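You operate a simulated robot arm through the tools that you are given. There is no shell and no other tool. Be economical: measure what you need, move in short steps, check, and stop when the job is done.

You are at the controls of a simulated robot arm. One attempt, no reset.

JOB
Put the size S socks in the ODD drawer, then sort the M and L pairs by size.
Fine: each pair into the tray cell with its size; shut the drawer. Where these are worked on the way, their far stop is far enough and under half their travel is too little: odd drawer.
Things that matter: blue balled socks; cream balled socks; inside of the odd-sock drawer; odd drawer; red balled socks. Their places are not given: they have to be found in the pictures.

The check looks at the end state, three seconds after you hand in, the way a careful person would. Anything else that was tipped, shoved, dropped, spilled or broken makes it a failure.

ROBOT AND FRAMES
A 7-joint arm with a two-finger parallel gripper, fixed in place. Base frame: the origin is at the foot of the arm, x ahead of it, y to its left, z up; the work surface is at about z = 0.9. Readings come in m, rad, newtons and seconds.
With the tool pointing down near the work surface it reaches from about 0.24 to 0.68 m from the base axis. Its first joint turns from -1.152 to 1.152 rad. Payload 2.4 kg.
Tool frame: the origin (TCP) lies between the finger pads and is the grasp point; the fingertips stand 0.03 m ahead of it; z points along the fingers, y is the line along which they close. Largest opening 0.094 m; finger width 0.028, thickness 0.01; the body of the gripper, 0.05 by 0.096 m, starts 0.055 m behind the TCP.
Orientation is that of the tool frame in the base frame, as a unit quaternion [x, y, z, w]. With the fingers straight down and closing along the base's y, the tool's x points along the base's -x, its y along +y and its z along -z.

CONTROLS
- The arm moves only by the tool arm_command. Its argument "deltas" is a list of rows, each a list of 3 entries, a list of its own where there are three numbers: the opening, from 0 (shut) to 1 (fully open), then the shift along the tool's x, y, z in m, then the turn, a rotation vector about the tool's x, y, z in rad. In form: [[grip, [dx, dy, dz], [rx, ry, rz]], ...]. A call has 1 to 10 rows; each row shifts and turns the commanded pose from where the row before left it, along the tool's axes as they then stand. Each row takes 0.2 s and may step no farther than 0.05 m and 0.15 rad from the row before; otherwise, or with a gripper value out of range, the whole call is refused. Where a pose cannot be reached the arm comes as near as it can. A force on the tool above 70 N (or 10 N above the force at the start of the call, whichever is more), or a blocked arm, ends the call early, and 0.2 s more pass. Each finger travels about 0.153 m/s and halts on what it meets, pressing with about 24 N; the grip force reading is that of the motor and also rises with nothing between the fingers. The clock runs only during rows and for 0.2 s after the last one: add rows that do not move to give the fingers time. It gives the time, the measured TCP pose, the force on the tool (base axes), the opening and the grip force at its end, in the units of the frame above (readings bear some noise), with the torque about the TCP (base axes, N m) and any sound that the robot's microphone picked up, and new pictures: "show" is both (left out), scene, wrist or none.
- Cameras (640 x 400 px; columns grow to the right, rows downward): "scene" is fixed at [0.0608, 0.5051, 1.4467]; the picture's right is [-0.41, -0.91, 0.00], its down [-0.49, 0.22, -0.84] and it looks along [0.77, -0.35, -0.54] (base axes); focal length 336 px, centre (320, 200). "wrist" rides on the gripper at [0.076, 0.014, -0.103] in the tool frame; the picture's right is [-0.18, 0.98, 0.00], its down [-0.75, -0.14, -0.64] and it looks along [-0.63, -0.12, 0.77] (tool axes); focal length 243 px, centre (320, 200).
- probe_pixels(camera, pixels): there is no depth. For up to 12 entries [column, row, z] of the newest picture of that camera ("zoom" is the newest enlarged one), the place [x, y] in the base frame at which the ray of that pixel passes the height z, good to about 0.002 m. It takes no simulated time.
- enlarge(camera, box): a new picture of the part [left, top, right, bottom] of that camera's present view, enlarged. It takes no simulated time.
- hand_in(): hands the job in; it is judged then, once.

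Keep the steps short. Do not move on a guess: measure, check each grasp and each placing, and mend mistakes. In all there are 80 turns and 200 pictures (those below and enlarged ones count). Leave the gripper open and the arm clear of the work at the hand-in unless told otherwise, and finish with a single line.

The tools are called after ">>>" by a JSON object that holds its "name" and its "arguments". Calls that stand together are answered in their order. arm_command: Moves the arm, as the interface text tells. Its arguments: {"type":"object","properties":{"deltas":{"type":"array","items":{"type":"array"}},"show":{"type":"string","enum":["both","scene","wrist","none"]}},"required":["deltas"]} The other tools are called the same way: probe_pixels (camera, pixels) gives the place at which the rays of pixels pass given heights; enlarge (camera, box) takes an enlarged picture of a part of a camera's view; hand_in () hands the job in.

At the start:

```text
time_s: 0.0
eef_pos: [0.397, 0.1505, 1.2508]
ee_rot: [-0.001, 1.0, 0.0, 0.0]
force: [-0.2, -0.7, -0.2]
wrist_torque: [0.0, -0.02, 0.01]
gripper_width: 0.094
grasp_force: 0.1
```

scene: 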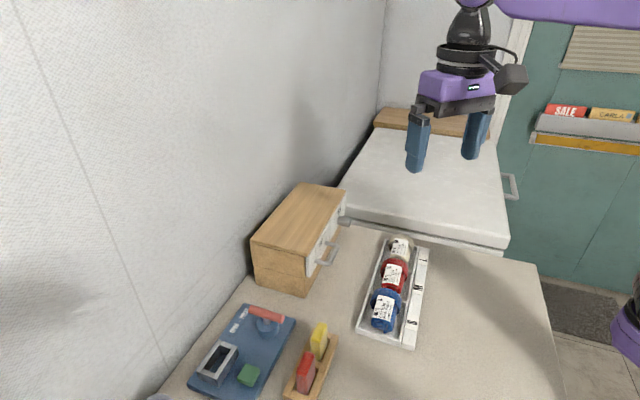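
wrist: 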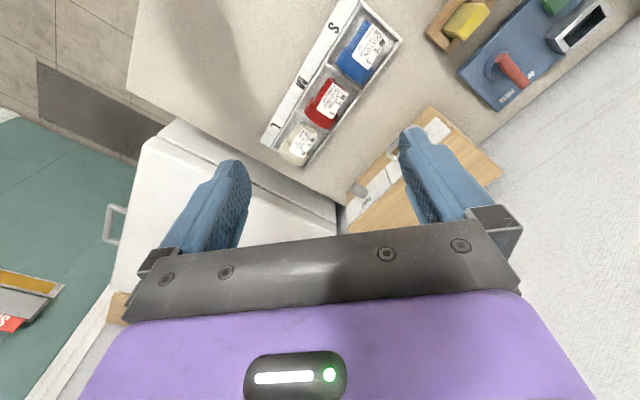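

I see a tray with three balled socks (cream, red, blue) and a wooden drawer box. I'll enlarge both views to read the labels.

>>> {"name": "enlarge", "arguments": {"camera": "scene", "box": [340, 220, 450, 360]}}

>>> {"name": "enlarge", "arguments": {"camera": "scene", "box": [240, 170, 370, 300]}}

>>> {"name": "enlarge", "arguments": {"camera": "wrist", "box": [250, 0, 410, 170]}}

```text
2.86 times, centred on (395, 290) of scene
```

zoom: 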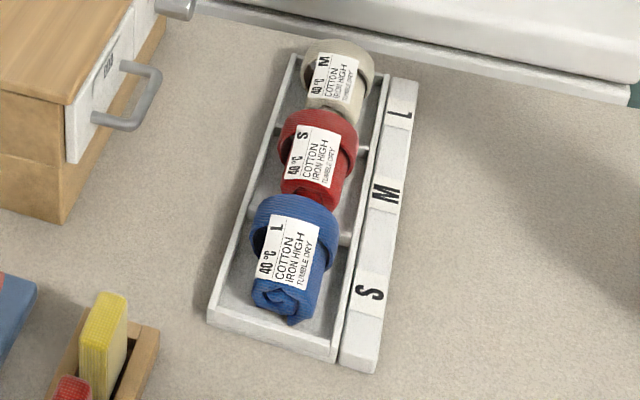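

```text
3.08 times, centred on (305, 235) of scene
```

zoom: 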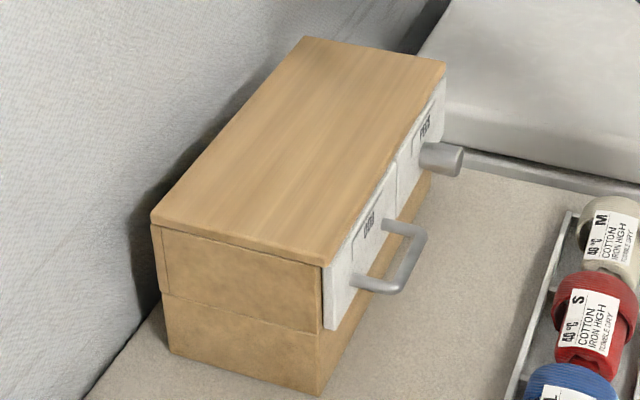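

```text
2.35 times, centred on (330, 85) of wrist
```

zoom: 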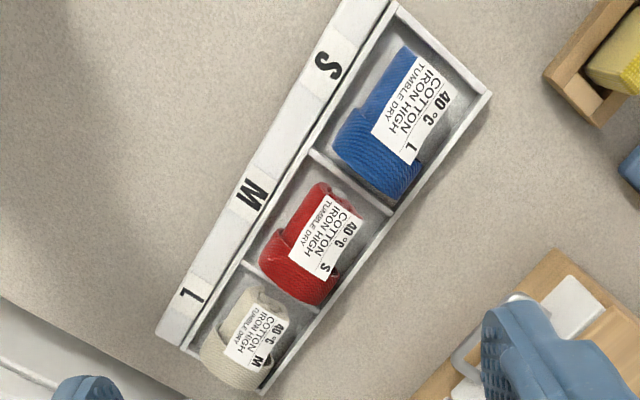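

Labels: blue = L (in S cell), red = S (in M cell), cream = M (in L cell). The cabinet's left front has a bar handle, the right one a knob. Next I measure places in the pictures.

>>> {"name": "enlarge", "arguments": {"camera": "scene", "box": [300, 190, 360, 280]}}

>>> {"name": "probe_pixels", "arguments": {"camera": "scene", "pixels": [[304, 298, 0.9], [341, 228, 0.9], [254, 287, 0.9], [327, 264, 0.97], [327, 264, 1.0], [337.5, 246, 0.97], [337.5, 246, 1.0], [252, 240, 1.05], [304, 256, 1.05], [346, 190, 1.05], [303, 183, 1.05], [304, 256, 1.1]]}}

>>> {"name": "probe_pixels", "arguments": {"camera": "wrist", "pixels": [[361, 2, 0.92], [402, 40, 0.92], [261, 139, 0.9], [308, 165, 0.92], [362, 53, 0.94], [327, 103, 0.93], [299, 144, 0.93], [354, 0, 0.9], [434, 106, 1.05], [501, 170, 1.05], [358, 188, 1.0], [392, 155, 1.0]]}}

```text
4.44 times, centred on (330, 235) of scene
```

zoom: 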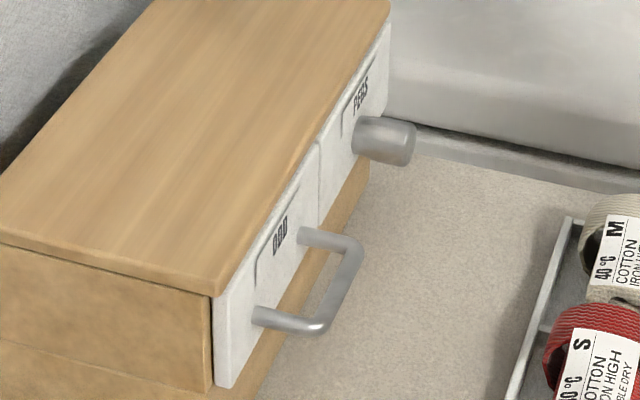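

```text
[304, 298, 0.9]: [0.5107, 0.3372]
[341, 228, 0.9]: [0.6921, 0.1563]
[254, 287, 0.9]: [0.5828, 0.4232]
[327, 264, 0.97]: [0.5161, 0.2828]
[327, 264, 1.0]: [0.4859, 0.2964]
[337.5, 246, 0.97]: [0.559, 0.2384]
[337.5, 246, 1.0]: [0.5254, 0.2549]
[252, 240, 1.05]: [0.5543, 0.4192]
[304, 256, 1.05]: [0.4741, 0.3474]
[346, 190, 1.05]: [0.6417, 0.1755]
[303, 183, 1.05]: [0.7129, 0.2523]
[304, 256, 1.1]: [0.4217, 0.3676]
```

```text
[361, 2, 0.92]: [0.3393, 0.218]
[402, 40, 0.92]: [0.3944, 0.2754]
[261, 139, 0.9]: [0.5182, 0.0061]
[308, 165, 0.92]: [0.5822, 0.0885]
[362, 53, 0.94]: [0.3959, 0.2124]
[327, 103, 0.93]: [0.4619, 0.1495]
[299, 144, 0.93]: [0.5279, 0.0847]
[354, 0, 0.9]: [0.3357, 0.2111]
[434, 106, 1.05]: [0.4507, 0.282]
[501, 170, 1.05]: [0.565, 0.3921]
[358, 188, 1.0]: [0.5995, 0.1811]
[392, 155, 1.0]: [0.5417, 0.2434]
```

The cabinet front runs along about (0.71,-0.71), so the ODD drawer pulls out toward (-0.71,-0.71). I'll enlarge the handle in the wrist view to triangulate its height.

>>> {"name": "enlarge", "arguments": {"camera": "wrist", "box": [340, 90, 500, 220]}}

```text
3.08 times, centred on (420, 155) of wrist
```

zoom: 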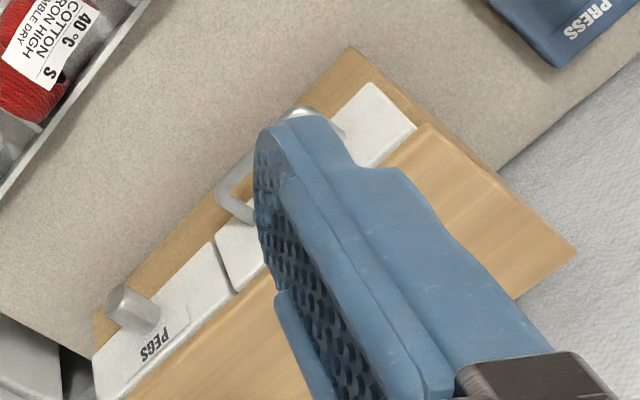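

>>> {"name": "probe_pixels", "arguments": {"camera": "zoom", "pixels": [[220, 190, 0.96], [220, 190, 1.0], [285, 120, 0.96], [285, 120, 1.0], [375, 88, 0.98], [375, 88, 1.02], [415, 128, 1.02], [348, 48, 0.9], [575, 250, 1.02], [232, 292, 1.0]]}}

>>> {"name": "probe_pixels", "arguments": {"camera": "scene", "pixels": [[330.5, 263.8, 0.96], [330.5, 263.8, 1.0], [338.6, 245.1, 0.96], [338.6, 245.1, 1.0], [317, 260.5, 0.96], [317, 260.5, 1.0], [328, 243, 0.98], [305, 278, 0.94], [306, 256.5, 1.0], [386, 305, 0.94], [392, 275, 0.94], [399, 248, 0.94]]}}

```text
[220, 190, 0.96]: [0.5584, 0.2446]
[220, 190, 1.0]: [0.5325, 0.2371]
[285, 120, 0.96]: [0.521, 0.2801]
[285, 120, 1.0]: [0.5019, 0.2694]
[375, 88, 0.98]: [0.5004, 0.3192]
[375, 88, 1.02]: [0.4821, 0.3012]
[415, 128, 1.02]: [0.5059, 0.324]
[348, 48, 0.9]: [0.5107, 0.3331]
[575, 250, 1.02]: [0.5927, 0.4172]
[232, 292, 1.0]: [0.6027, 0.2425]
```

```text
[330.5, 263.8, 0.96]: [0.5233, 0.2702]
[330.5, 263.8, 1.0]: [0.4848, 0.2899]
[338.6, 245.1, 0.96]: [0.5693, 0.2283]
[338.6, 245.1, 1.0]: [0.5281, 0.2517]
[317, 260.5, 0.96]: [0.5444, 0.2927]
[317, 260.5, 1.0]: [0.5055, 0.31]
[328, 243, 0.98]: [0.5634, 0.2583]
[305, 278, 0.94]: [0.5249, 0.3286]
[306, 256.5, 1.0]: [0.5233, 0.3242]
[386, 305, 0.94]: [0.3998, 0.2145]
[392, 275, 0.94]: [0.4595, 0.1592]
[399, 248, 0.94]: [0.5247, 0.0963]
```

Both cameras put the handle bar from about (0.515,0.276) to (0.552,0.239) at z≈0.972. First I turn the tool 45° about its z so that it closes along (0.71,0.71).

>>> {"name": "arm_command", "arguments": {"deltas": [[1, [0, 0, 0], [0, 0, 0.131]], [1, [0, 0, 0], [0, 0, 0.131]], [1, [0, 0, 0], [0, 0, 0.131]], [1, [0, 0, 0], [0, 0, 0.131]], [1, [0, 0, 0], [0, 0, 0.131]], [1, [0, 0, 0], [0, 0, 0.1304]], [1, [0, 0, 0], [0, 0, 0]]]}}

```text
time_s: 1.6
eef_pos: [0.3973, 0.1502, 1.2513]
ee_rot: [0.383, 0.924, 0.0, 0.0]
force: [-0.1, 0.4, 0.0]
wrist_torque: [-0.02, 0.01, 0.04]
gripper_width: 0.0945
grasp_force: 0.0
```

scene: 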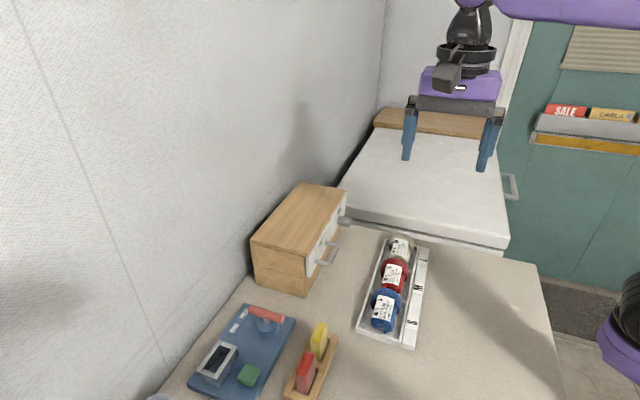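
wrist: 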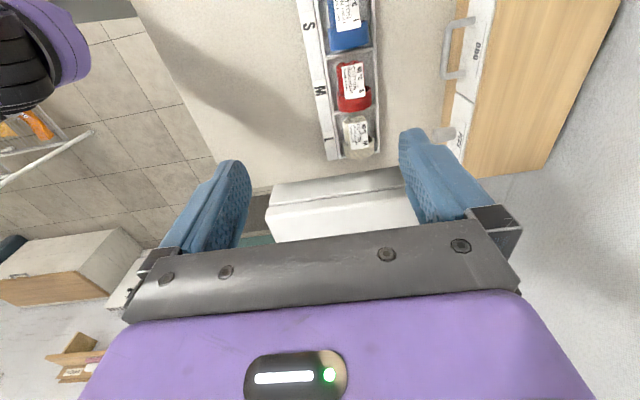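

Now handle is clear in wrist view around (447,20)-(447,78). Enlarge and measure.

>>> {"name": "enlarge", "arguments": {"camera": "wrist", "box": [290, 0, 510, 165]}}

>>> {"name": "probe_pixels", "arguments": {"camera": "wrist", "pixels": [[447, 20, 0.972], [443, 78, 0.972], [473, 18, 0.972], [463, 75, 0.972], [327, 159, 0.93], [376, 153, 0.93], [373, 45, 0.93], [331, 53, 0.93], [331, 83, 0.93], [340, 115, 0.93], [376, 110, 0.93]]}}

```text
2.42 times, centred on (400, 82) of wrist
```

zoom: 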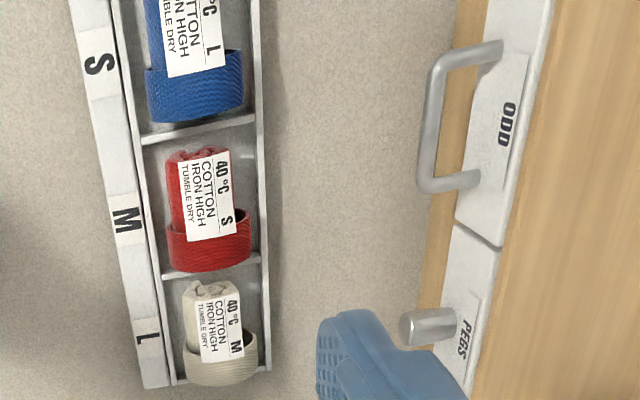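

```text
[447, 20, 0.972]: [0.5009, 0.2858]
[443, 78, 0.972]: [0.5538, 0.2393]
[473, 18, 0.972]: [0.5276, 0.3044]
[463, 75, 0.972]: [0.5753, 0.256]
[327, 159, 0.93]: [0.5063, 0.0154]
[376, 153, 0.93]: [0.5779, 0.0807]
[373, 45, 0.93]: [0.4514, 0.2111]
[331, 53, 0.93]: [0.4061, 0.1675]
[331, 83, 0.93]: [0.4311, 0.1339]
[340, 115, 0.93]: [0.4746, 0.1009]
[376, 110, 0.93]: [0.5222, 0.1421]
```

Handle centre ≈(0.531,0.2605), bar parallel to the front. I move above it to z≈1.10 with a narrowed opening (0.036 m) so that the rear finger fits between bar and front.

>>> {"name": "arm_command", "arguments": {"deltas": [[0.38, [-0.0033, 0.0345, 0.03], [0, 0, 0]], [0.38, [-0.0033, 0.0345, 0.03], [0, 0, 0]], [0.38, [-0.0033, 0.0345, 0.03], [0, 0, 0]], [0.38, [-0.0033, 0.0345, 0.03], [0, 0, 0]], [0.38, [-0.0033, 0.0345, 0.03], [0, 0, 0]], [0.38, [0, 0, 0], [0, 0, 0]]]}}

```text
time_s: 3.0
eef_pos: [0.5316, 0.2594, 1.1027]
ee_rot: [0.382, 0.924, 0.0, 0.0]
force: [0.5, -0.3, 0.0]
wrist_torque: [-0.03, 0.02, -0.02]
gripper_width: 0.0357
grasp_force: 0.0
```

scene: 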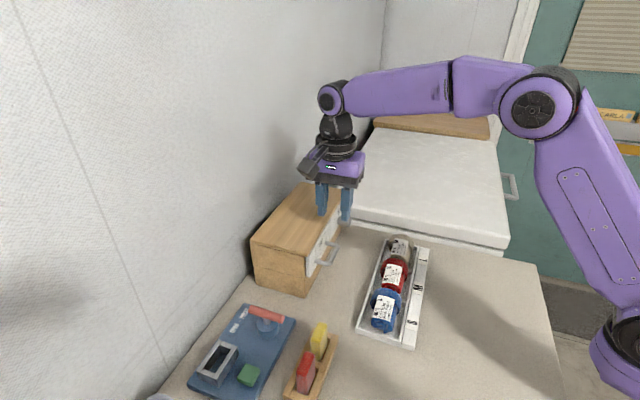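
wrist: 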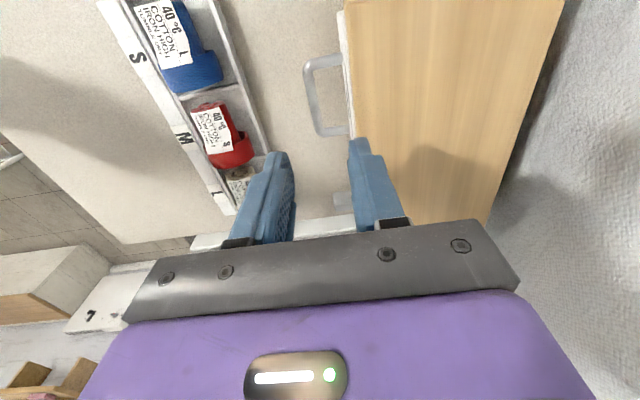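

Check handle and cabinet top edge positions from here.

>>> {"name": "probe_pixels", "arguments": {"camera": "wrist", "pixels": [[307, 68, 0.972], [318, 131, 0.972], [312, 100, 0.972], [346, 60, 0.972], [349, 128, 0.972], [350, 60, 1.01], [243, 150, 0.95], [200, 110, 0.95], [225, 80, 0.94], [160, 80, 0.94]]}}

>>> {"name": "enlarge", "arguments": {"camera": "wrist", "box": [180, 40, 420, 200]}}

```text
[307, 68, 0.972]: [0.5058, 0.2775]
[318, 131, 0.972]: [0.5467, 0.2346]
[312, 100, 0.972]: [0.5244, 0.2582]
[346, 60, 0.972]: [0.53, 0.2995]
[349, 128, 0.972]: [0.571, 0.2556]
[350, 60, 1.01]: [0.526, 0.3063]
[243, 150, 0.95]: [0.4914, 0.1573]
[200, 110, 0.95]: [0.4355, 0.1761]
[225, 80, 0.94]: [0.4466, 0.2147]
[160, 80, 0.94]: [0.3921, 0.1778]
```

```text
2.50 times, centred on (300, 120) of wrist
```

zoom: 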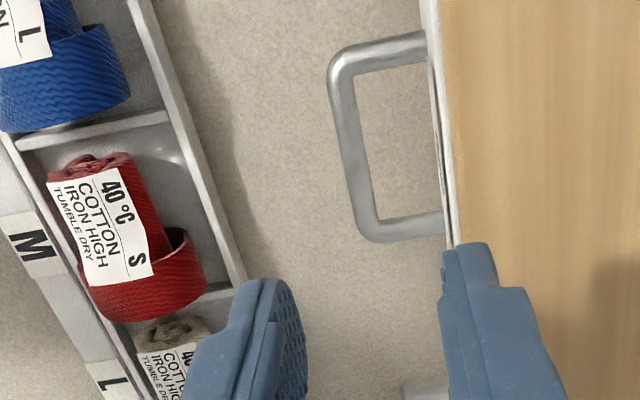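

Refined: bar centre sum x+y≈0.789, front face ≈0.829, handle z≈0.977. I narrow to 0.026 m, shift slightly outward and descend to z≈0.99 so the fingers straddle the bar.

>>> {"name": "arm_command", "arguments": {"deltas": [[0.277, [0.001, -0.002, 0.03], [0, 0, 0]], [0.277, [0, 0, 0.03], [0, 0, 0]], [0.277, [0, 0, 0.02], [0, 0, 0]], [0.277, [0, 0, 0.018], [0, 0, 0]], [0.277, [0, 0, 0.0147], [0, 0, 0]], [0.277, [0, 0, 0], [0, 0, 0]]]}}

```text
time_s: 4.4
eef_pos: [0.5298, 0.2595, 0.9872]
ee_rot: [0.382, 0.924, 0.0, 0.0]
force: [-2.2, -3.4, 1.7]
wrist_torque: [0.16, -0.08, 0.05]
gripper_width: 0.0236
grasp_force: 0.0
```

scene: 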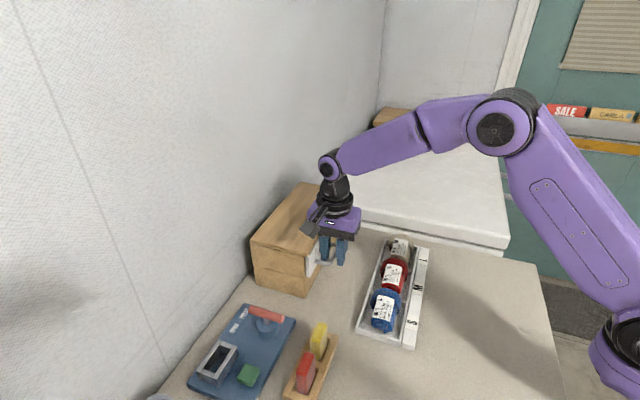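
wrist: 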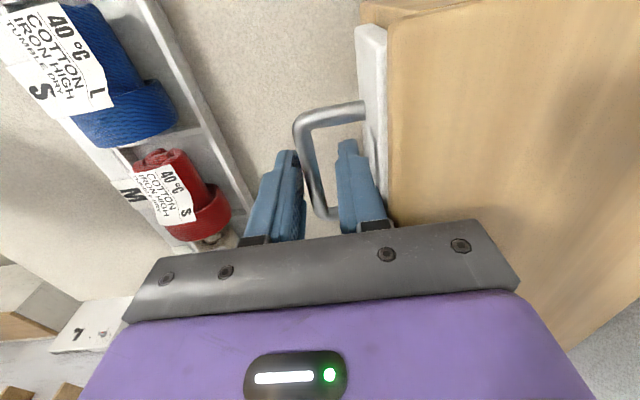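

The fingers straddle the bar (light 4 N contact on the front). Close the grip.

>>> {"name": "arm_command", "arguments": {"deltas": [[0.15, [0, -0.001, 0], [0, 0, 0]], [0, [0, 0, 0], [0, 0, 0]], [0, [0, 0, 0], [0, 0, 0]]], "show": "wrist"}}

```text
time_s: 5.2
eef_pos: [0.5287, 0.2568, 0.9891]
ee_rot: [0.384, 0.924, -0.001, 0.0]
force: [-18.2, -16.0, 23.5]
wrist_torque: [-0.13, 0.18, 0.11]
gripper_width: 0.0084
grasp_force: 42.4
```

wrist: 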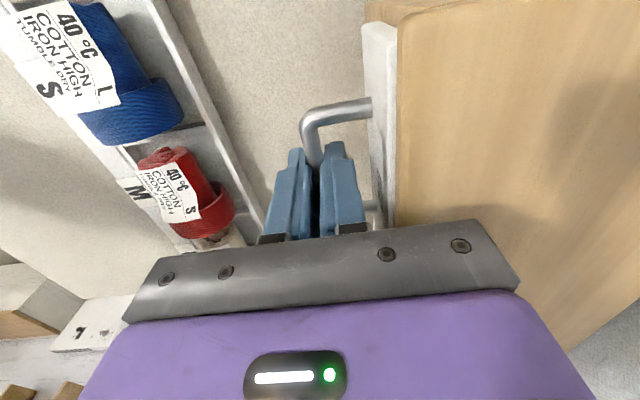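

Bar gripped (width 0.0084). Pull outward in small steps.

>>> {"name": "arm_command", "arguments": {"deltas": [[0, [0, -0.008, -0.002], [0, 0, 0]], [0, [0, -0.012, 0], [0, 0, 0]], [0, [0, -0.012, 0], [0, 0, 0]], [0, [0, -0.012, 0], [0, 0, 0]]]}}

```text
time_s: 6.2
eef_pos: [0.4981, 0.2268, 0.9895]
ee_rot: [0.382, 0.924, -0.001, 0.0]
force: [8.4, -7.5, -8.3]
wrist_torque: [-0.41, -0.4, 0.22]
gripper_width: 0.0085
grasp_force: 41.9
```

scene: 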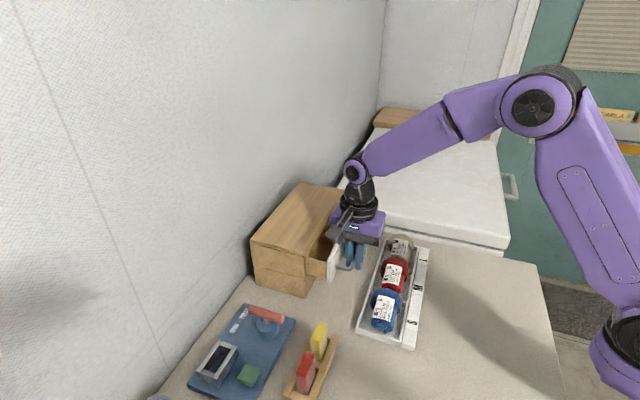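
wrist: 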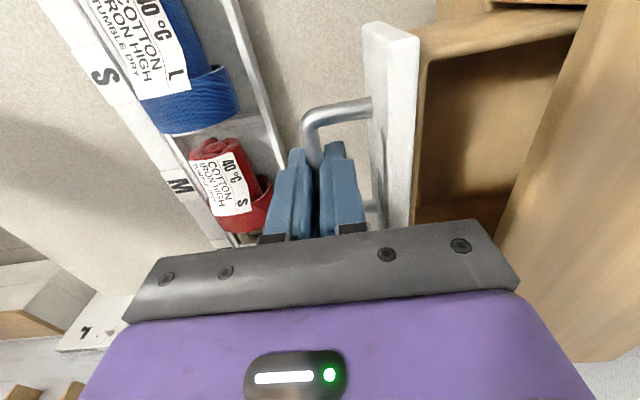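

Drawer out about 0.043 m. Continue 0.028 m more, watching the gap to the red sock.

>>> {"name": "arm_command", "arguments": {"deltas": [[0, [0, -0.01, 0], [0, 0, 0]], [0, [0, -0.01, 0], [0, 0, 0]], [0, [0, -0.008, 0], [0, 0, 0]]]}}

```text
time_s: 7.0
eef_pos: [0.4782, 0.2078, 0.9901]
ee_rot: [0.382, 0.924, -0.001, 0.0]
force: [10.4, -8.8, -21.5]
wrist_torque: [-0.34, -0.3, 0.08]
gripper_width: 0.0082
grasp_force: 42.5
```

scene: 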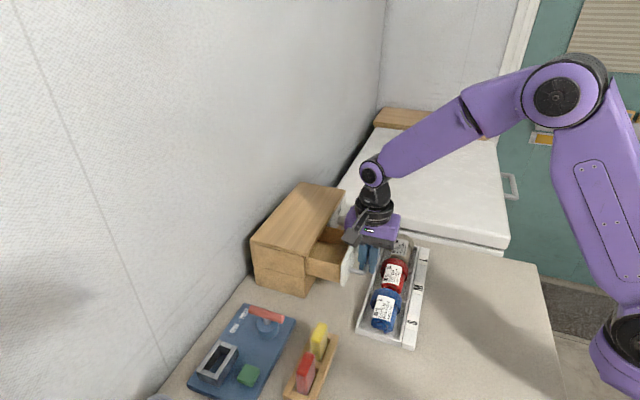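
wrist: 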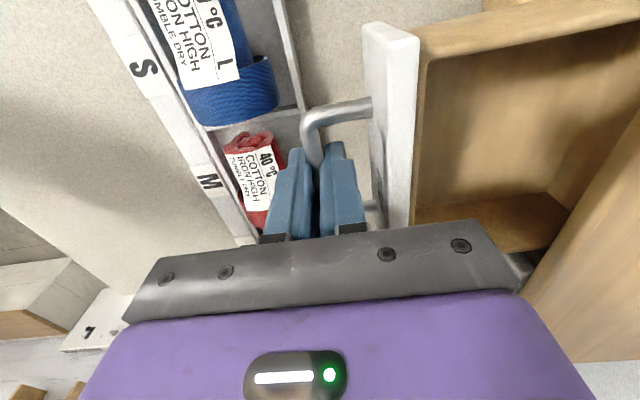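

Drawer out about 0.071 m of a cabinet only ~0.11 m deep, enough. Release narrowly (to spare the sock) and rise straight up.

>>> {"name": "arm_command", "arguments": {"deltas": [[0.17, [0, 0, 0], [0, 0, 0]], [0.17, [0, 0, 0], [0, 0, 0]], [0.17, [0, 0, -0.015], [0, 0, 0]], [0.17, [0, 0, -0.03], [0, 0, 0]], [0.17, [0, 0, -0.045], [0, 0, 0]], [0.17, [0, 0, -0.045], [0, 0, 0]], [0.7, [0.02, 0, -0.04], [0, 0, 0]], [0.7, [0.04, 0, 0], [0, 0, 0]], [0.7, [0, 0, 0], [0, 0, 0]]]}}

```text
time_s: 9.0
eef_pos: [0.4339, 0.2495, 1.1668]
ee_rot: [0.383, 0.924, 0.0, 0.0]
force: [0.4, -0.5, -0.3]
wrist_torque: [-0.01, 0.04, 0.0]
gripper_width: 0.0656
grasp_force: 0.0
```

scene: 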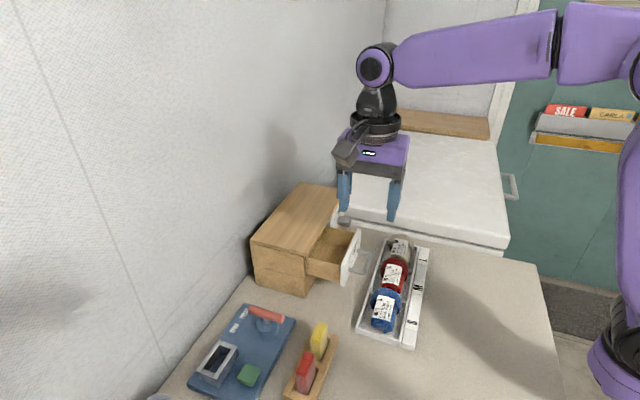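
wrist: 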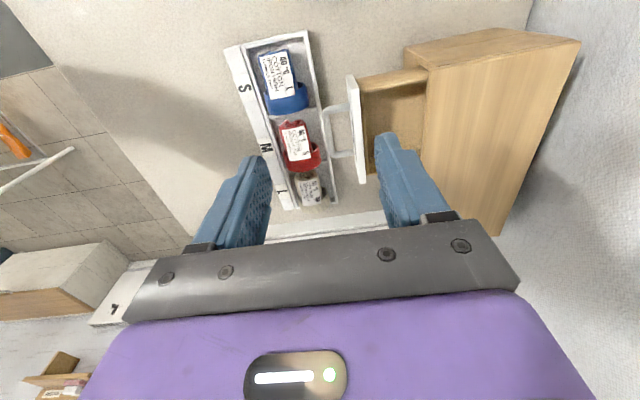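

Great overview. Enlarge to measure socks, tray, handle and the drawer's inside.

>>> {"name": "enlarge", "arguments": {"camera": "scene", "box": [300, 190, 440, 350]}}

>>> {"name": "enlarge", "arguments": {"camera": "wrist", "box": [220, 20, 440, 215]}}

```text
2.50 times, centred on (370, 270) of scene
```

zoom: 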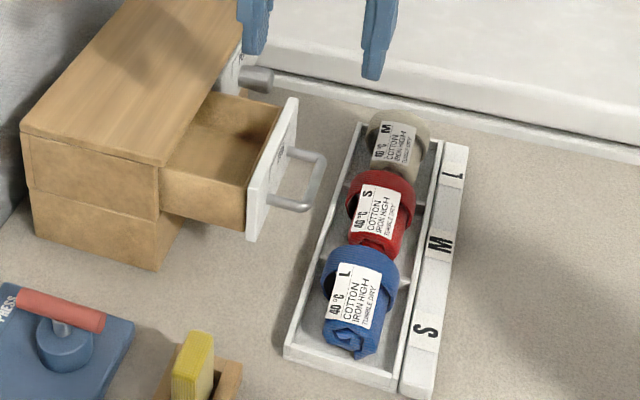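

```text
2.05 times, centred on (330, 118) of wrist
```

zoom: 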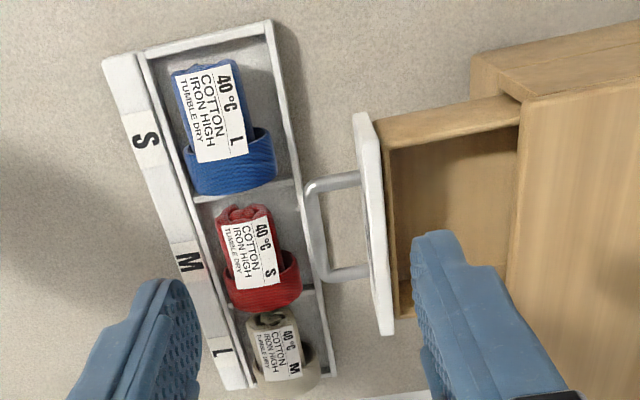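

>>> {"name": "probe_pixels", "arguments": {"camera": "zoom", "pixels": [[228, 292, 0.935], [300, 275, 0.935], [219, 222, 0.935], [275, 212, 0.935], [252, 258, 0.95], [187, 172, 0.935], [275, 155, 0.935], [248, 355, 0.94], [318, 360, 0.935], [312, 210, 0.977], [328, 278, 0.977]]}}

>>> {"name": "probe_pixels", "arguments": {"camera": "zoom", "pixels": [[140, 55, 0.92], [270, 22, 0.92], [335, 375, 0.92], [197, 200, 0.92], [300, 182, 0.92], [230, 310, 0.92], [320, 285, 0.92], [384, 150, 0.995], [402, 315, 0.995], [518, 115, 0.995], [360, 112, 1.0], [388, 335, 1.0]]}}

>>> {"name": "probe_pixels", "arguments": {"camera": "scene", "pixels": [[394, 268, 0.94], [394, 268, 0.96], [385, 305, 0.95], [400, 246, 0.95], [318, 252, 0.995], [332, 267, 0.99]]}}

```text
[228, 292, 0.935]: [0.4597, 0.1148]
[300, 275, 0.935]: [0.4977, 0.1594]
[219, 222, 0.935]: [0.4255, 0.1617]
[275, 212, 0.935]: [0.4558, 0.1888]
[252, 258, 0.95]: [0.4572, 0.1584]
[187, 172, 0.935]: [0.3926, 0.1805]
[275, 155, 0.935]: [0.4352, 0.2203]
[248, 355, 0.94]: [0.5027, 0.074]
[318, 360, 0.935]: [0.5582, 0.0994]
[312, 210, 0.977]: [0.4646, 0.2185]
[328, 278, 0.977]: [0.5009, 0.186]
```

```text
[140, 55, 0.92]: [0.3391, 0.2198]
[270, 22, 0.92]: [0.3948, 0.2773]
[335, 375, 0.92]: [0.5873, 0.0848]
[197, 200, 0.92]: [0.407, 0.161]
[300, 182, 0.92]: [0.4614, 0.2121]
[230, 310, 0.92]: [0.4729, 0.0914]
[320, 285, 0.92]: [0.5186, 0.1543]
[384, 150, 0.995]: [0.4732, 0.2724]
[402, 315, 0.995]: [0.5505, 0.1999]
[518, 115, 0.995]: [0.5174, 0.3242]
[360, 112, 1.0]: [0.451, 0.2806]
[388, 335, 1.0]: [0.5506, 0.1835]
```

```text
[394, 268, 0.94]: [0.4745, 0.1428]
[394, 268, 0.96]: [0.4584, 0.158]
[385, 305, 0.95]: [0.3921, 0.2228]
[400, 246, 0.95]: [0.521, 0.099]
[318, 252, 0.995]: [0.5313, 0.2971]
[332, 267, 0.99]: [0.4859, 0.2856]
```

Tray centreline x+y≈0.617, cells centred at t=(x−y)/√2 ≈0.13 (S), 0.22 (M), 0.31 (L); red core ≈0.041 m wide, cuff ≈0.058. Drawer gap ≈0.065. I'll nudge the drawer out ~7 mm more from the inside with closed fingers, still leaving the handle clear of the red sock. First go above the gap.

>>> {"name": "arm_command", "arguments": {"deltas": [[0, [-0.0323, 0.0377, 0], [0, 0, 0]], [0, [-0.0323, 0.0377, 0], [0, 0, 0]], [0, [0, 0, 0.045], [0, 0, 0]], [0, [0, 0, 0.045], [0, 0, 0]], [0, [0, 0, 0], [0, 0, 0]]]}}

```text
time_s: 10.2
eef_pos: [0.5353, 0.2582, 1.0777]
ee_rot: [0.383, 0.924, 0.001, -0.001]
force: [0.0, 1.0, -0.2]
wrist_torque: [-0.04, -0.01, -0.05]
gripper_width: 0.0
grasp_force: 23.7
```

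scene: 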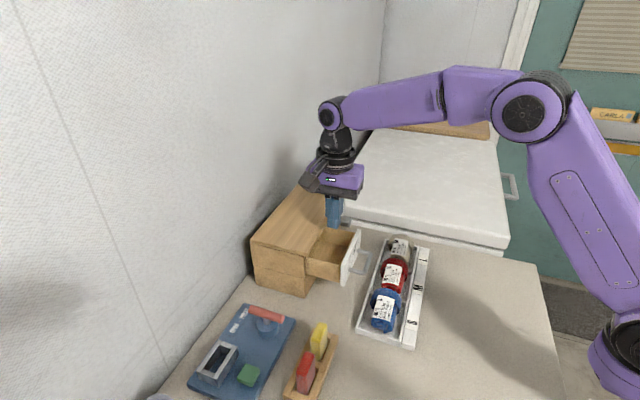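
wrist: 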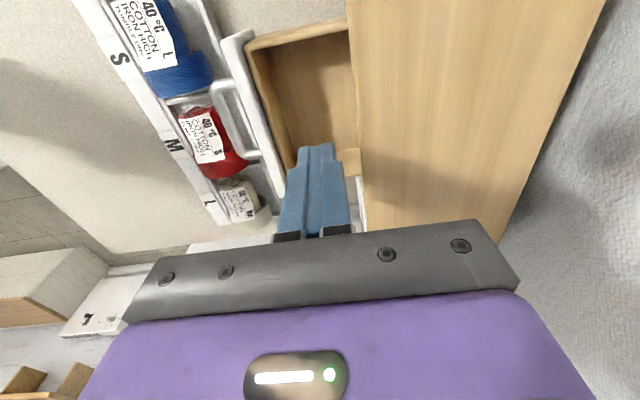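

>>> {"name": "probe_pixels", "arguments": {"camera": "wrist", "pixels": [[252, 45, 0.99], [292, 165, 0.99], [240, 55, 1.0], [348, 40, 1.02], [358, 130, 1.02], [348, 40, 1.0], [268, 50, 0.945], [300, 148, 0.945], [262, 90, 0.99]]}}

>>> {"name": "enlarge", "arguments": {"camera": "wrist", "box": [200, 10, 400, 170]}}

```text
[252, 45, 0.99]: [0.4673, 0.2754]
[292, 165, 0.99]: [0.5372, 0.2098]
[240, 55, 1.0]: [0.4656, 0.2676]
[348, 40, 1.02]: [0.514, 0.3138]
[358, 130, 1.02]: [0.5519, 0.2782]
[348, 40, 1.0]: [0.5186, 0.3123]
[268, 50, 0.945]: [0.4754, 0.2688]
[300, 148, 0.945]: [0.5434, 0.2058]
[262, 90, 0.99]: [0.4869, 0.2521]
```

```text
2.50 times, centred on (300, 90) of wrist
```

zoom: 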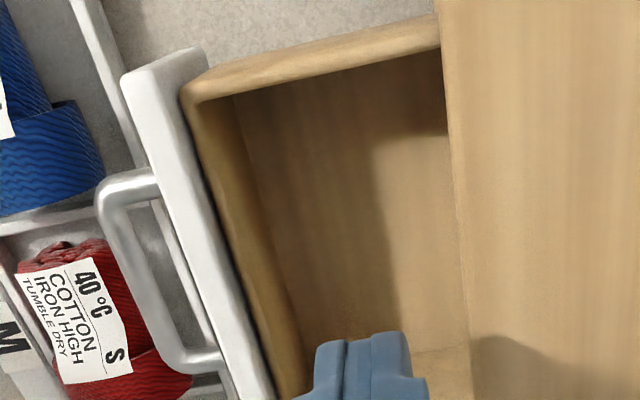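

The top slab edge leaves only ~0.057 m of plan gap, so a small nudge won't do. Better: lift red out, park it briefly on the free table, open the drawer fully, then place red. Move above the red sock's cuff and check.

>>> {"name": "arm_command", "arguments": {"deltas": [[0.72, [-0.0098, -0.032, -0.022], [0, 0, 0]], [0.72, [-0.0098, -0.032, 0], [0, 0, 0]], [0.72, [-0.0098, -0.032, 0], [0, 0, 0]], [0.72, [-0.0098, -0.0316, 0], [0, 0, 0]], [0.72, [0, 0, 0], [0, 0, 0]]]}}

```text
time_s: 11.4
eef_pos: [0.4722, 0.1405, 1.099]
ee_rot: [0.382, 0.924, -0.001, 0.0]
force: [-0.6, -0.5, -0.4]
wrist_torque: [0.0, 0.0, 0.0]
gripper_width: 0.0678
grasp_force: 0.1
```

scene: 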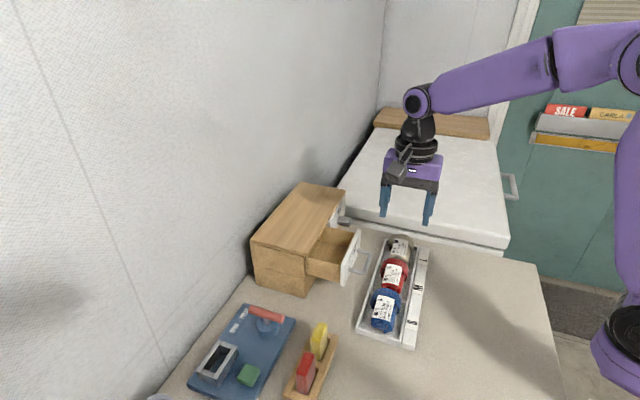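
wrist: 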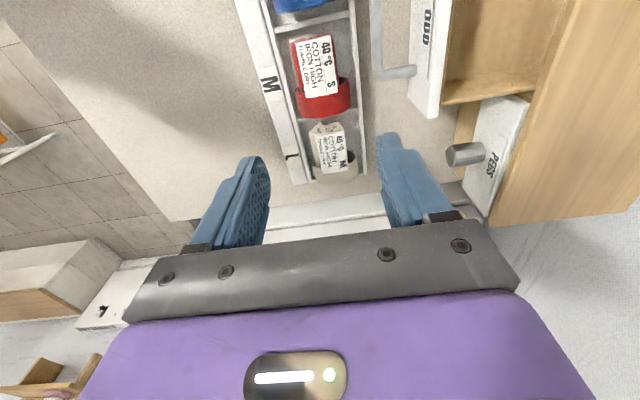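

>>> {"name": "probe_pixels", "arguments": {"camera": "wrist", "pixels": [[299, 98, 0.935], [350, 92, 0.935], [325, 118, 0.945], [338, 80, 0.963], [297, 92, 0.935], [292, 40, 0.94], [370, 70, 0.977], [400, 70, 0.977], [296, 121, 0.92], [358, 108, 0.92], [338, 148, 0.95], [357, 170, 0.93]]}}

>>> {"name": "enlarge", "arguments": {"camera": "wrist", "box": [260, 10, 420, 190]}}

```text
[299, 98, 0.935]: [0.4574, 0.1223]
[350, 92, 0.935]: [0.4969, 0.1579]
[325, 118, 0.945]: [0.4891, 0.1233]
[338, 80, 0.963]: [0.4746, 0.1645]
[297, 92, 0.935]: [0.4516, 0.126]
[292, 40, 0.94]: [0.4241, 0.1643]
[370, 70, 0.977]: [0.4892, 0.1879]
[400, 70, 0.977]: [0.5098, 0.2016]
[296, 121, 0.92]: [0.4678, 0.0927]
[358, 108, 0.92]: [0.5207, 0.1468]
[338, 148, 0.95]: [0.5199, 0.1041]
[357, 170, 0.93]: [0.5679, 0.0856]
```

```text
2.22 times, centred on (340, 100) of wrist
```

zoom: 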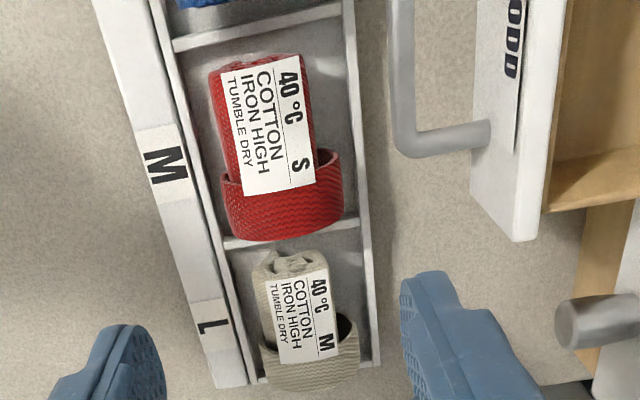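

Red cuff: centre x+y≈0.617, t≈0.237, width 0.053; handle's far end t≈0.222. Descend with 0.062 m opening at t=0.239 to z≈0.95.

>>> {"name": "arm_command", "arguments": {"deltas": [[0.66, [-0.0044, 0.0016, 0.03], [0, 0, 0]], [0.66, [0, 0, 0.04], [0, 0, 0]], [0.66, [0, 0, 0.03], [0, 0, 0]], [0.66, [0, 0, 0.025], [0, 0, 0]], [0.66, [0, 0, 0.024], [0, 0, 0]], [0.66, [0, 0, 0], [0, 0, 0]]]}}

```text
time_s: 12.8
eef_pos: [0.4766, 0.139, 0.9474]
ee_rot: [0.382, 0.924, 0.0, 0.0]
force: [1.2, -0.3, 0.3]
wrist_torque: [0.02, -0.02, 0.0]
gripper_width: 0.0616
grasp_force: 0.1
```

scene: 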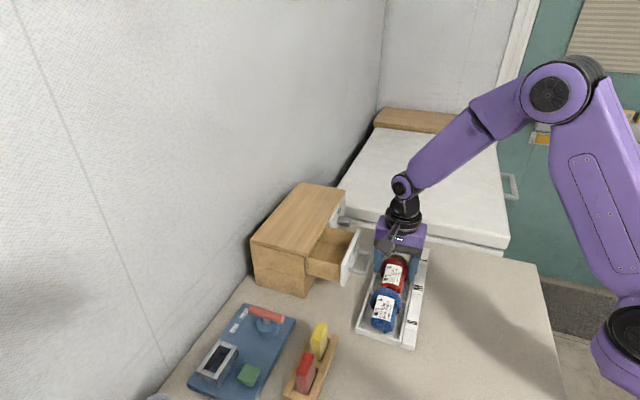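
wrist: 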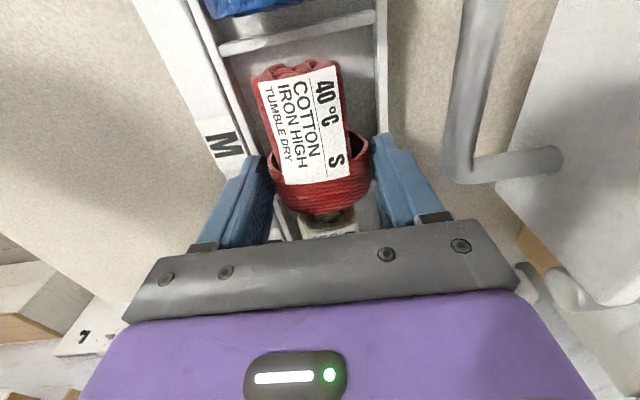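

Fingers straddle the red cuff cleanly. Close, then lift slightly.

>>> {"name": "arm_command", "arguments": {"deltas": [[0.4, [0, 0, 0], [0, 0, 0]], [0.2, [0, 0, 0], [0, 0, 0]], [0.2, [0, 0, 0], [0, 0, 0]], [0.2, [0, 0, -0.02], [0, 0, 0]], [0.2, [0, 0, -0.03], [0, 0, 0]]]}}

```text
time_s: 14.0
eef_pos: [0.4773, 0.1377, 1.0]
ee_rot: [0.383, 0.924, 0.0, 0.0]
force: [0.3, -0.5, 0.1]
wrist_torque: [0.02, 0.01, -0.01]
gripper_width: 0.0506
grasp_force: 24.5
```

scene: 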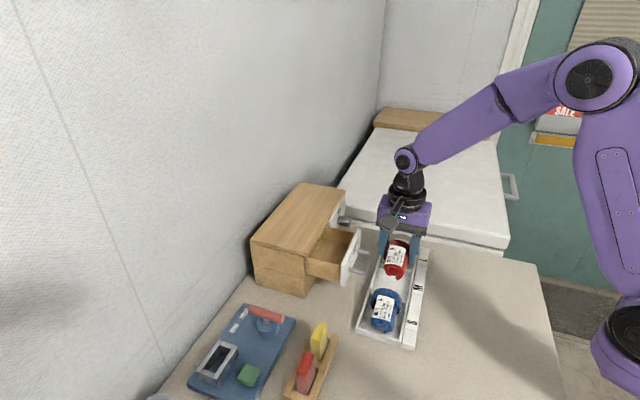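
wrist: 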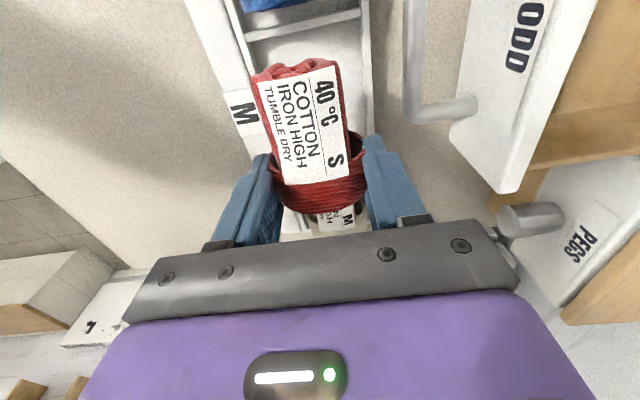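

Red is held (0.0506 m). Carry it across to free table at x+y≈0.42 (left of the label strip).

>>> {"name": "arm_command", "arguments": {"deltas": [[0.2, [0, 0, -0.03], [0, 0, 0]], [0.2, [0, -0.035, 0], [0, 0, 0]], [0.2, [0, -0.035, 0], [0, 0, 0]], [0.2, [0, -0.035, 0], [0, 0, 0]], [0.2, [0, -0.035, 0], [0, 0, 0]], [0.2, [0, 0, 0.03], [0, 0, 0]], [0.2, [0, 0, 0.03], [0, 0, 0]], [0.2, [0, 0, 0], [0, 0, 0]]]}}

```text
time_s: 15.8
eef_pos: [0.378, 0.0405, 0.9646]
ee_rot: [0.383, 0.924, 0.0, 0.0]
force: [0.5, 0.2, 0.1]
wrist_torque: [0.0, -0.04, 0.02]
gripper_width: 0.0502
grasp_force: 24.3
```

scene: 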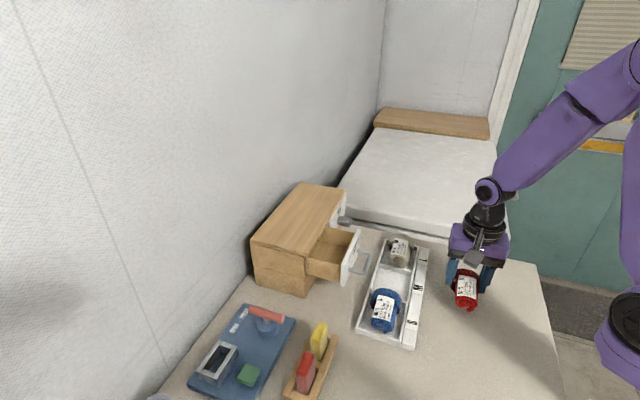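
wrist: 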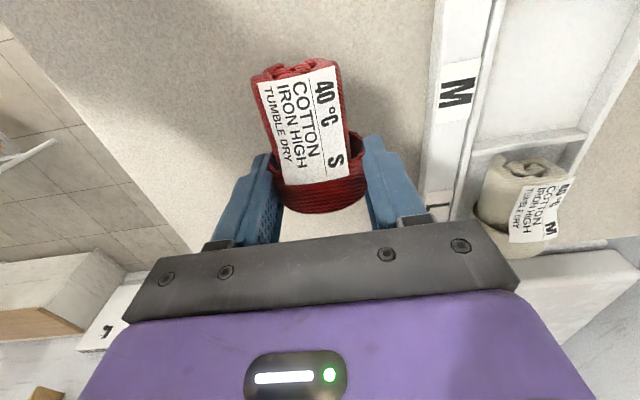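

Table below is free. Lower in small steps watching the force.

>>> {"name": "arm_command", "arguments": {"deltas": [[0.2, [0, 0, 0.01], [0, 0, 0]], [0.2, [0, 0, 0.006], [0, 0, 0]], [0.2, [0, 0, 0.003], [0, 0, 0]], [0.2, [0, 0, 0], [0, 0, 0]]], "show": "wrist"}}

```text
time_s: 16.8
eef_pos: [0.3763, 0.0401, 0.9479]
ee_rot: [0.383, 0.924, 0.0, 0.0]
force: [0.2, 0.3, -0.2]
wrist_torque: [0.0, -0.01, 0.0]
gripper_width: 0.0504
grasp_force: 23.8
```

wrist: 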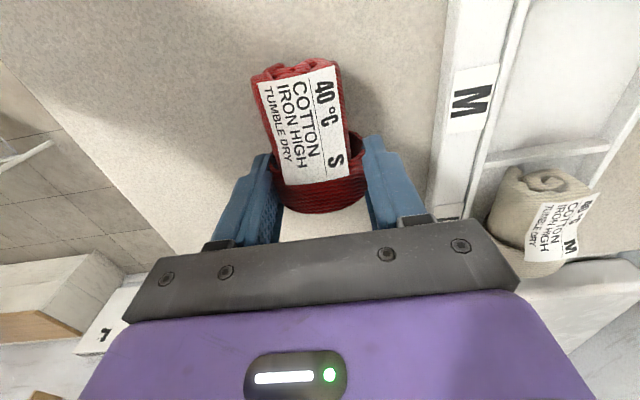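

>>> {"name": "arm_command", "arguments": {"deltas": [[0.2, [0, 0, 0.003], [0, 0, 0]], [0.2, [0, 0, 0.002], [0, 0, 0]], [0.2, [0, 0, 0.002], [0, 0, 0]], [0.2, [0, 0, 0], [0, 0, 0]]], "show": "none"}}

```text
time_s: 17.8
eef_pos: [0.3771, 0.0401, 0.9433]
ee_rot: [0.382, 0.924, 0.0, 0.0]
force: [-1.0, -2.8, 15.1]
wrist_torque: [0.07, 0.25, 0.06]
gripper_width: 0.0504
grasp_force: 23.6
```

The sock touches the table (15 N up). Relax 1.5 mm and open gently.

>>> {"name": "arm_command", "arguments": {"deltas": [[0.2, [0, 0, -0.0015], [0, 0, 0]], [0.5, [0, 0, 0], [0, 0, 0]], [0.56, [0, 0, 0], [0, 0, 0]], [0.68, [0, 0, 0], [0, 0, 0]], [0.68, [0, 0, 0], [0, 0, 0]]], "show": "wrist"}}

```text
time_s: 19.0
eef_pos: [0.3764, 0.0397, 0.9444]
ee_rot: [0.383, 0.924, 0.0, 0.001]
force: [-0.4, 0.2, 0.0]
wrist_torque: [-0.02, -0.01, -0.01]
gripper_width: 0.064
grasp_force: 0.1
```

wrist: 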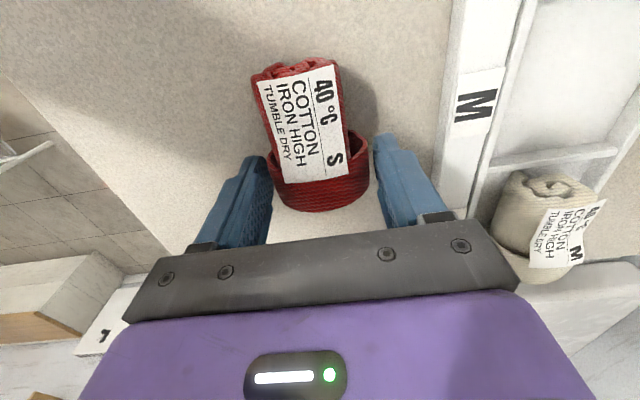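

Red stands stable at about (0.376,0.04). Rise and go above the drawer gap with closed fingers.

>>> {"name": "arm_command", "arguments": {"deltas": [[0.68, [0, 0, -0.045], [0, 0, 0]], [0.68, [0, 0, -0.045], [0, 0, 0]], [0.3, [0, 0, -0.045], [0, 0, 0]], [0, [0.0072, 0.0438, 0], [0, 0, 0]], [0, [0.0072, 0.0438, 0], [0, 0, 0]], [0, [0.0072, 0.0438, 0], [0, 0, 0]], [0, [0.0072, 0.0438, 0], [0, 0, 0]], [0, [0.0072, 0.0438, 0], [0, 0, 0]], [0, [0.0072, 0.0438, 0], [0, 0, 0]], [0, [0, 0, 0], [0, 0, 0]]]}}

```text
time_s: 21.2
eef_pos: [0.5351, 0.2583, 1.0788]
ee_rot: [0.381, 0.924, 0.0, 0.001]
force: [-0.6, -0.3, -0.5]
wrist_torque: [-0.02, -0.02, -0.02]
gripper_width: 0.0
grasp_force: 24.0
```

scene: 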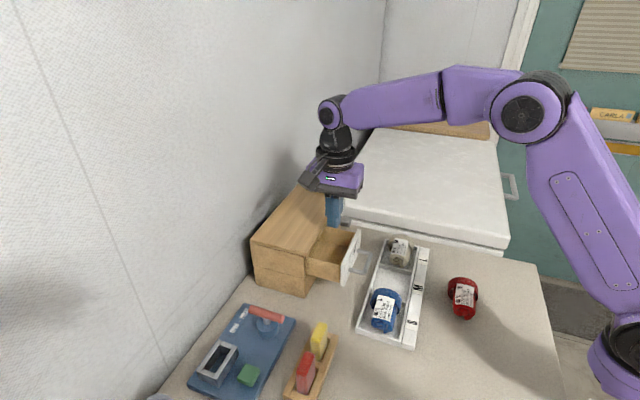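
wrist: 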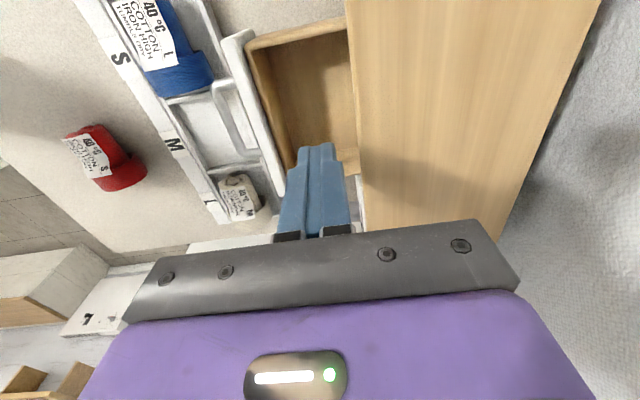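

Shift to mid-gap, descend so tips are inside the drawer, then look.

>>> {"name": "arm_command", "arguments": {"deltas": [[0, [0, -0.0045, 0.02], [0, 0, 0]], [0, [0, 0, 0.02], [0, 0, 0]], [0, [0, 0, 0.02], [0, 0, 0]], [0, [0, 0, 0.019], [0, 0, 0]], [0, [0, 0, 0], [0, 0, 0]]], "show": "wrist"}}

```text
time_s: 22.4
eef_pos: [0.5287, 0.2529, 0.9995]
ee_rot: [0.383, 0.924, 0.0, 0.0]
force: [0.0, 0.0, 0.5]
wrist_torque: [-0.01, 0.0, -0.02]
gripper_width: 0.0
grasp_force: 24.3
```

wrist: 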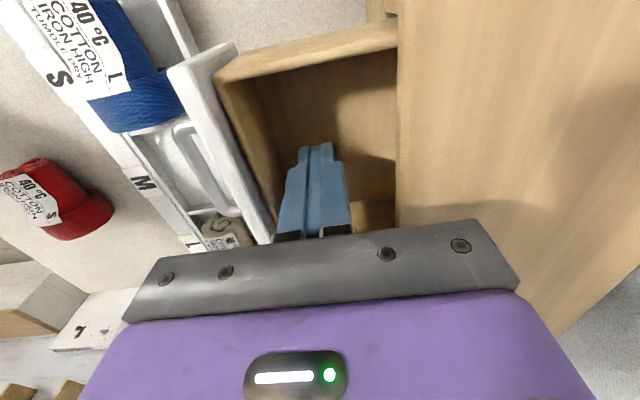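

Tips are inside. Push the panel outward in 1 cm steps (~0.025 m of extra travel), stopping on force.

>>> {"name": "arm_command", "arguments": {"deltas": [[0, [0, -0.01, 0], [0, 0, 0]], [0, [0, -0.01, 0], [0, 0, 0]], [0, [0, -0.008, 0], [0, 0, 0]], [0, [0, -0.008, 0], [0, 0, 0]], [0, [0, 0, 0], [0, 0, 0]]]}}

```text
time_s: 23.6
eef_pos: [0.5039, 0.2273, 0.9994]
ee_rot: [0.382, 0.924, 0.0, 0.0]
force: [0.5, 1.1, -0.3]
wrist_torque: [-0.02, 0.0, 0.0]
gripper_width: 0.0
grasp_force: 23.7
```

scene: 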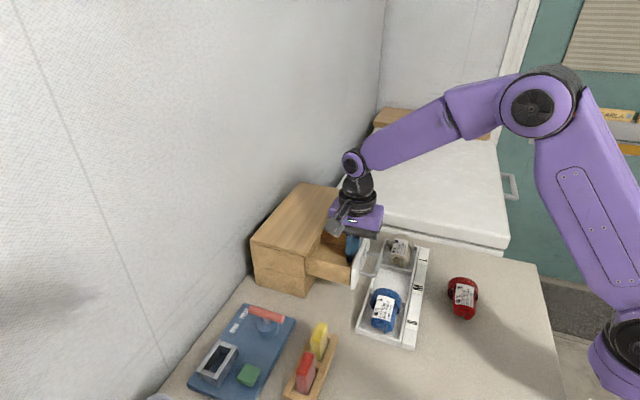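
wrist: 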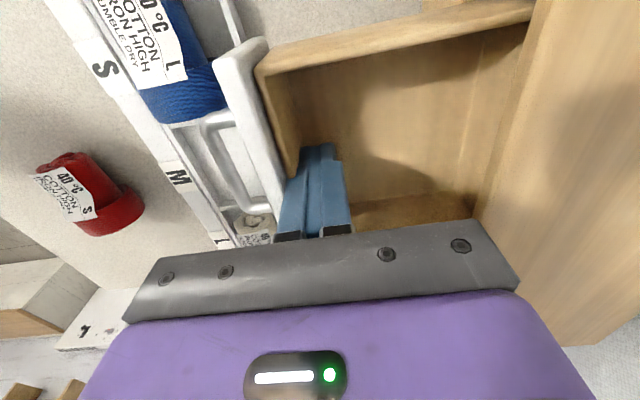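

Drawer now ~0.09 m out, no stop felt, still clear of blue. 6 mm more, then back off and rise, and return above the red sock.

>>> {"name": "arm_command", "arguments": {"deltas": [[0, [0, -0.006, 0], [0, 0, 0]], [0, [0, 0, 0], [0, 0, 0]], [0, [0, 0.015, 0], [0, 0, 0]], [0, [0, 0, -0.04], [0, 0, 0]], [0, [0, 0, -0.04], [0, 0, 0]], [0, [0, 0, -0.03], [0, 0, 0]]]}}

```text
time_s: 25.0
eef_pos: [0.5112, 0.2328, 1.11]
ee_rot: [0.383, 0.924, -0.001, -0.001]
force: [0.1, -0.2, -0.9]
wrist_torque: [0.03, -0.02, 0.06]
gripper_width: 0.0
grasp_force: 24.4
```

scene: 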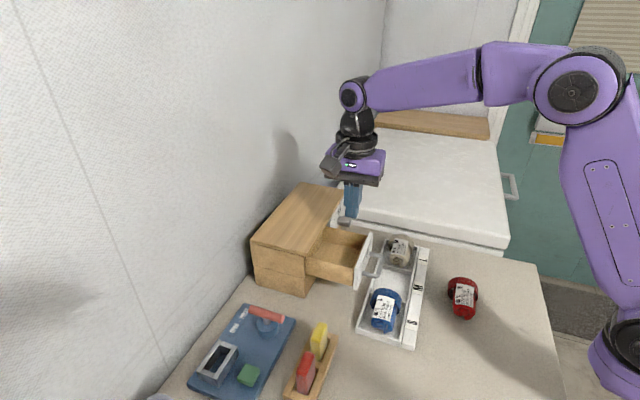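
wrist: 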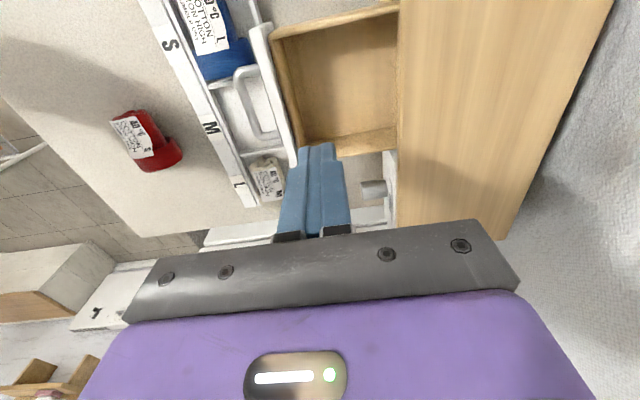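

>>> {"name": "enlarge", "arguments": {"camera": "wrist", "box": [220, 0, 420, 170]}}

>>> {"name": "probe_pixels", "arguments": {"camera": "wrist", "pixels": [[275, 38, 0.99], [302, 145, 0.99], [290, 42, 0.945], [307, 138, 0.945], [399, 40, 1.02], [397, 120, 1.02], [393, 20, 0.99], [396, 128, 0.99], [248, 30, 1.0], [292, 165, 1.0]]}}

```text
2.35 times, centred on (320, 85) of wrist
```

zoom: 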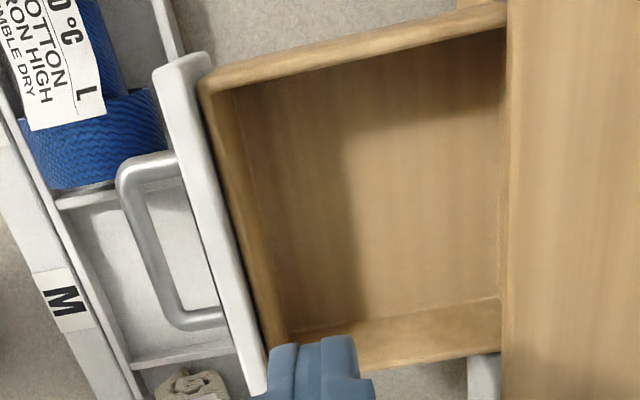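

```text
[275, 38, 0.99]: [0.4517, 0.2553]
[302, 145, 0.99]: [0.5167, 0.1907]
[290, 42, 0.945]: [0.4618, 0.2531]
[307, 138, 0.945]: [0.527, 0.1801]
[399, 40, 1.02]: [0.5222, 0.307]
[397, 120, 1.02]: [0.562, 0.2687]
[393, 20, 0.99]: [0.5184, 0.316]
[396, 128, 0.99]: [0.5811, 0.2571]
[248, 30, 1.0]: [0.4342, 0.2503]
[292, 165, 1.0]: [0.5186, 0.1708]
```

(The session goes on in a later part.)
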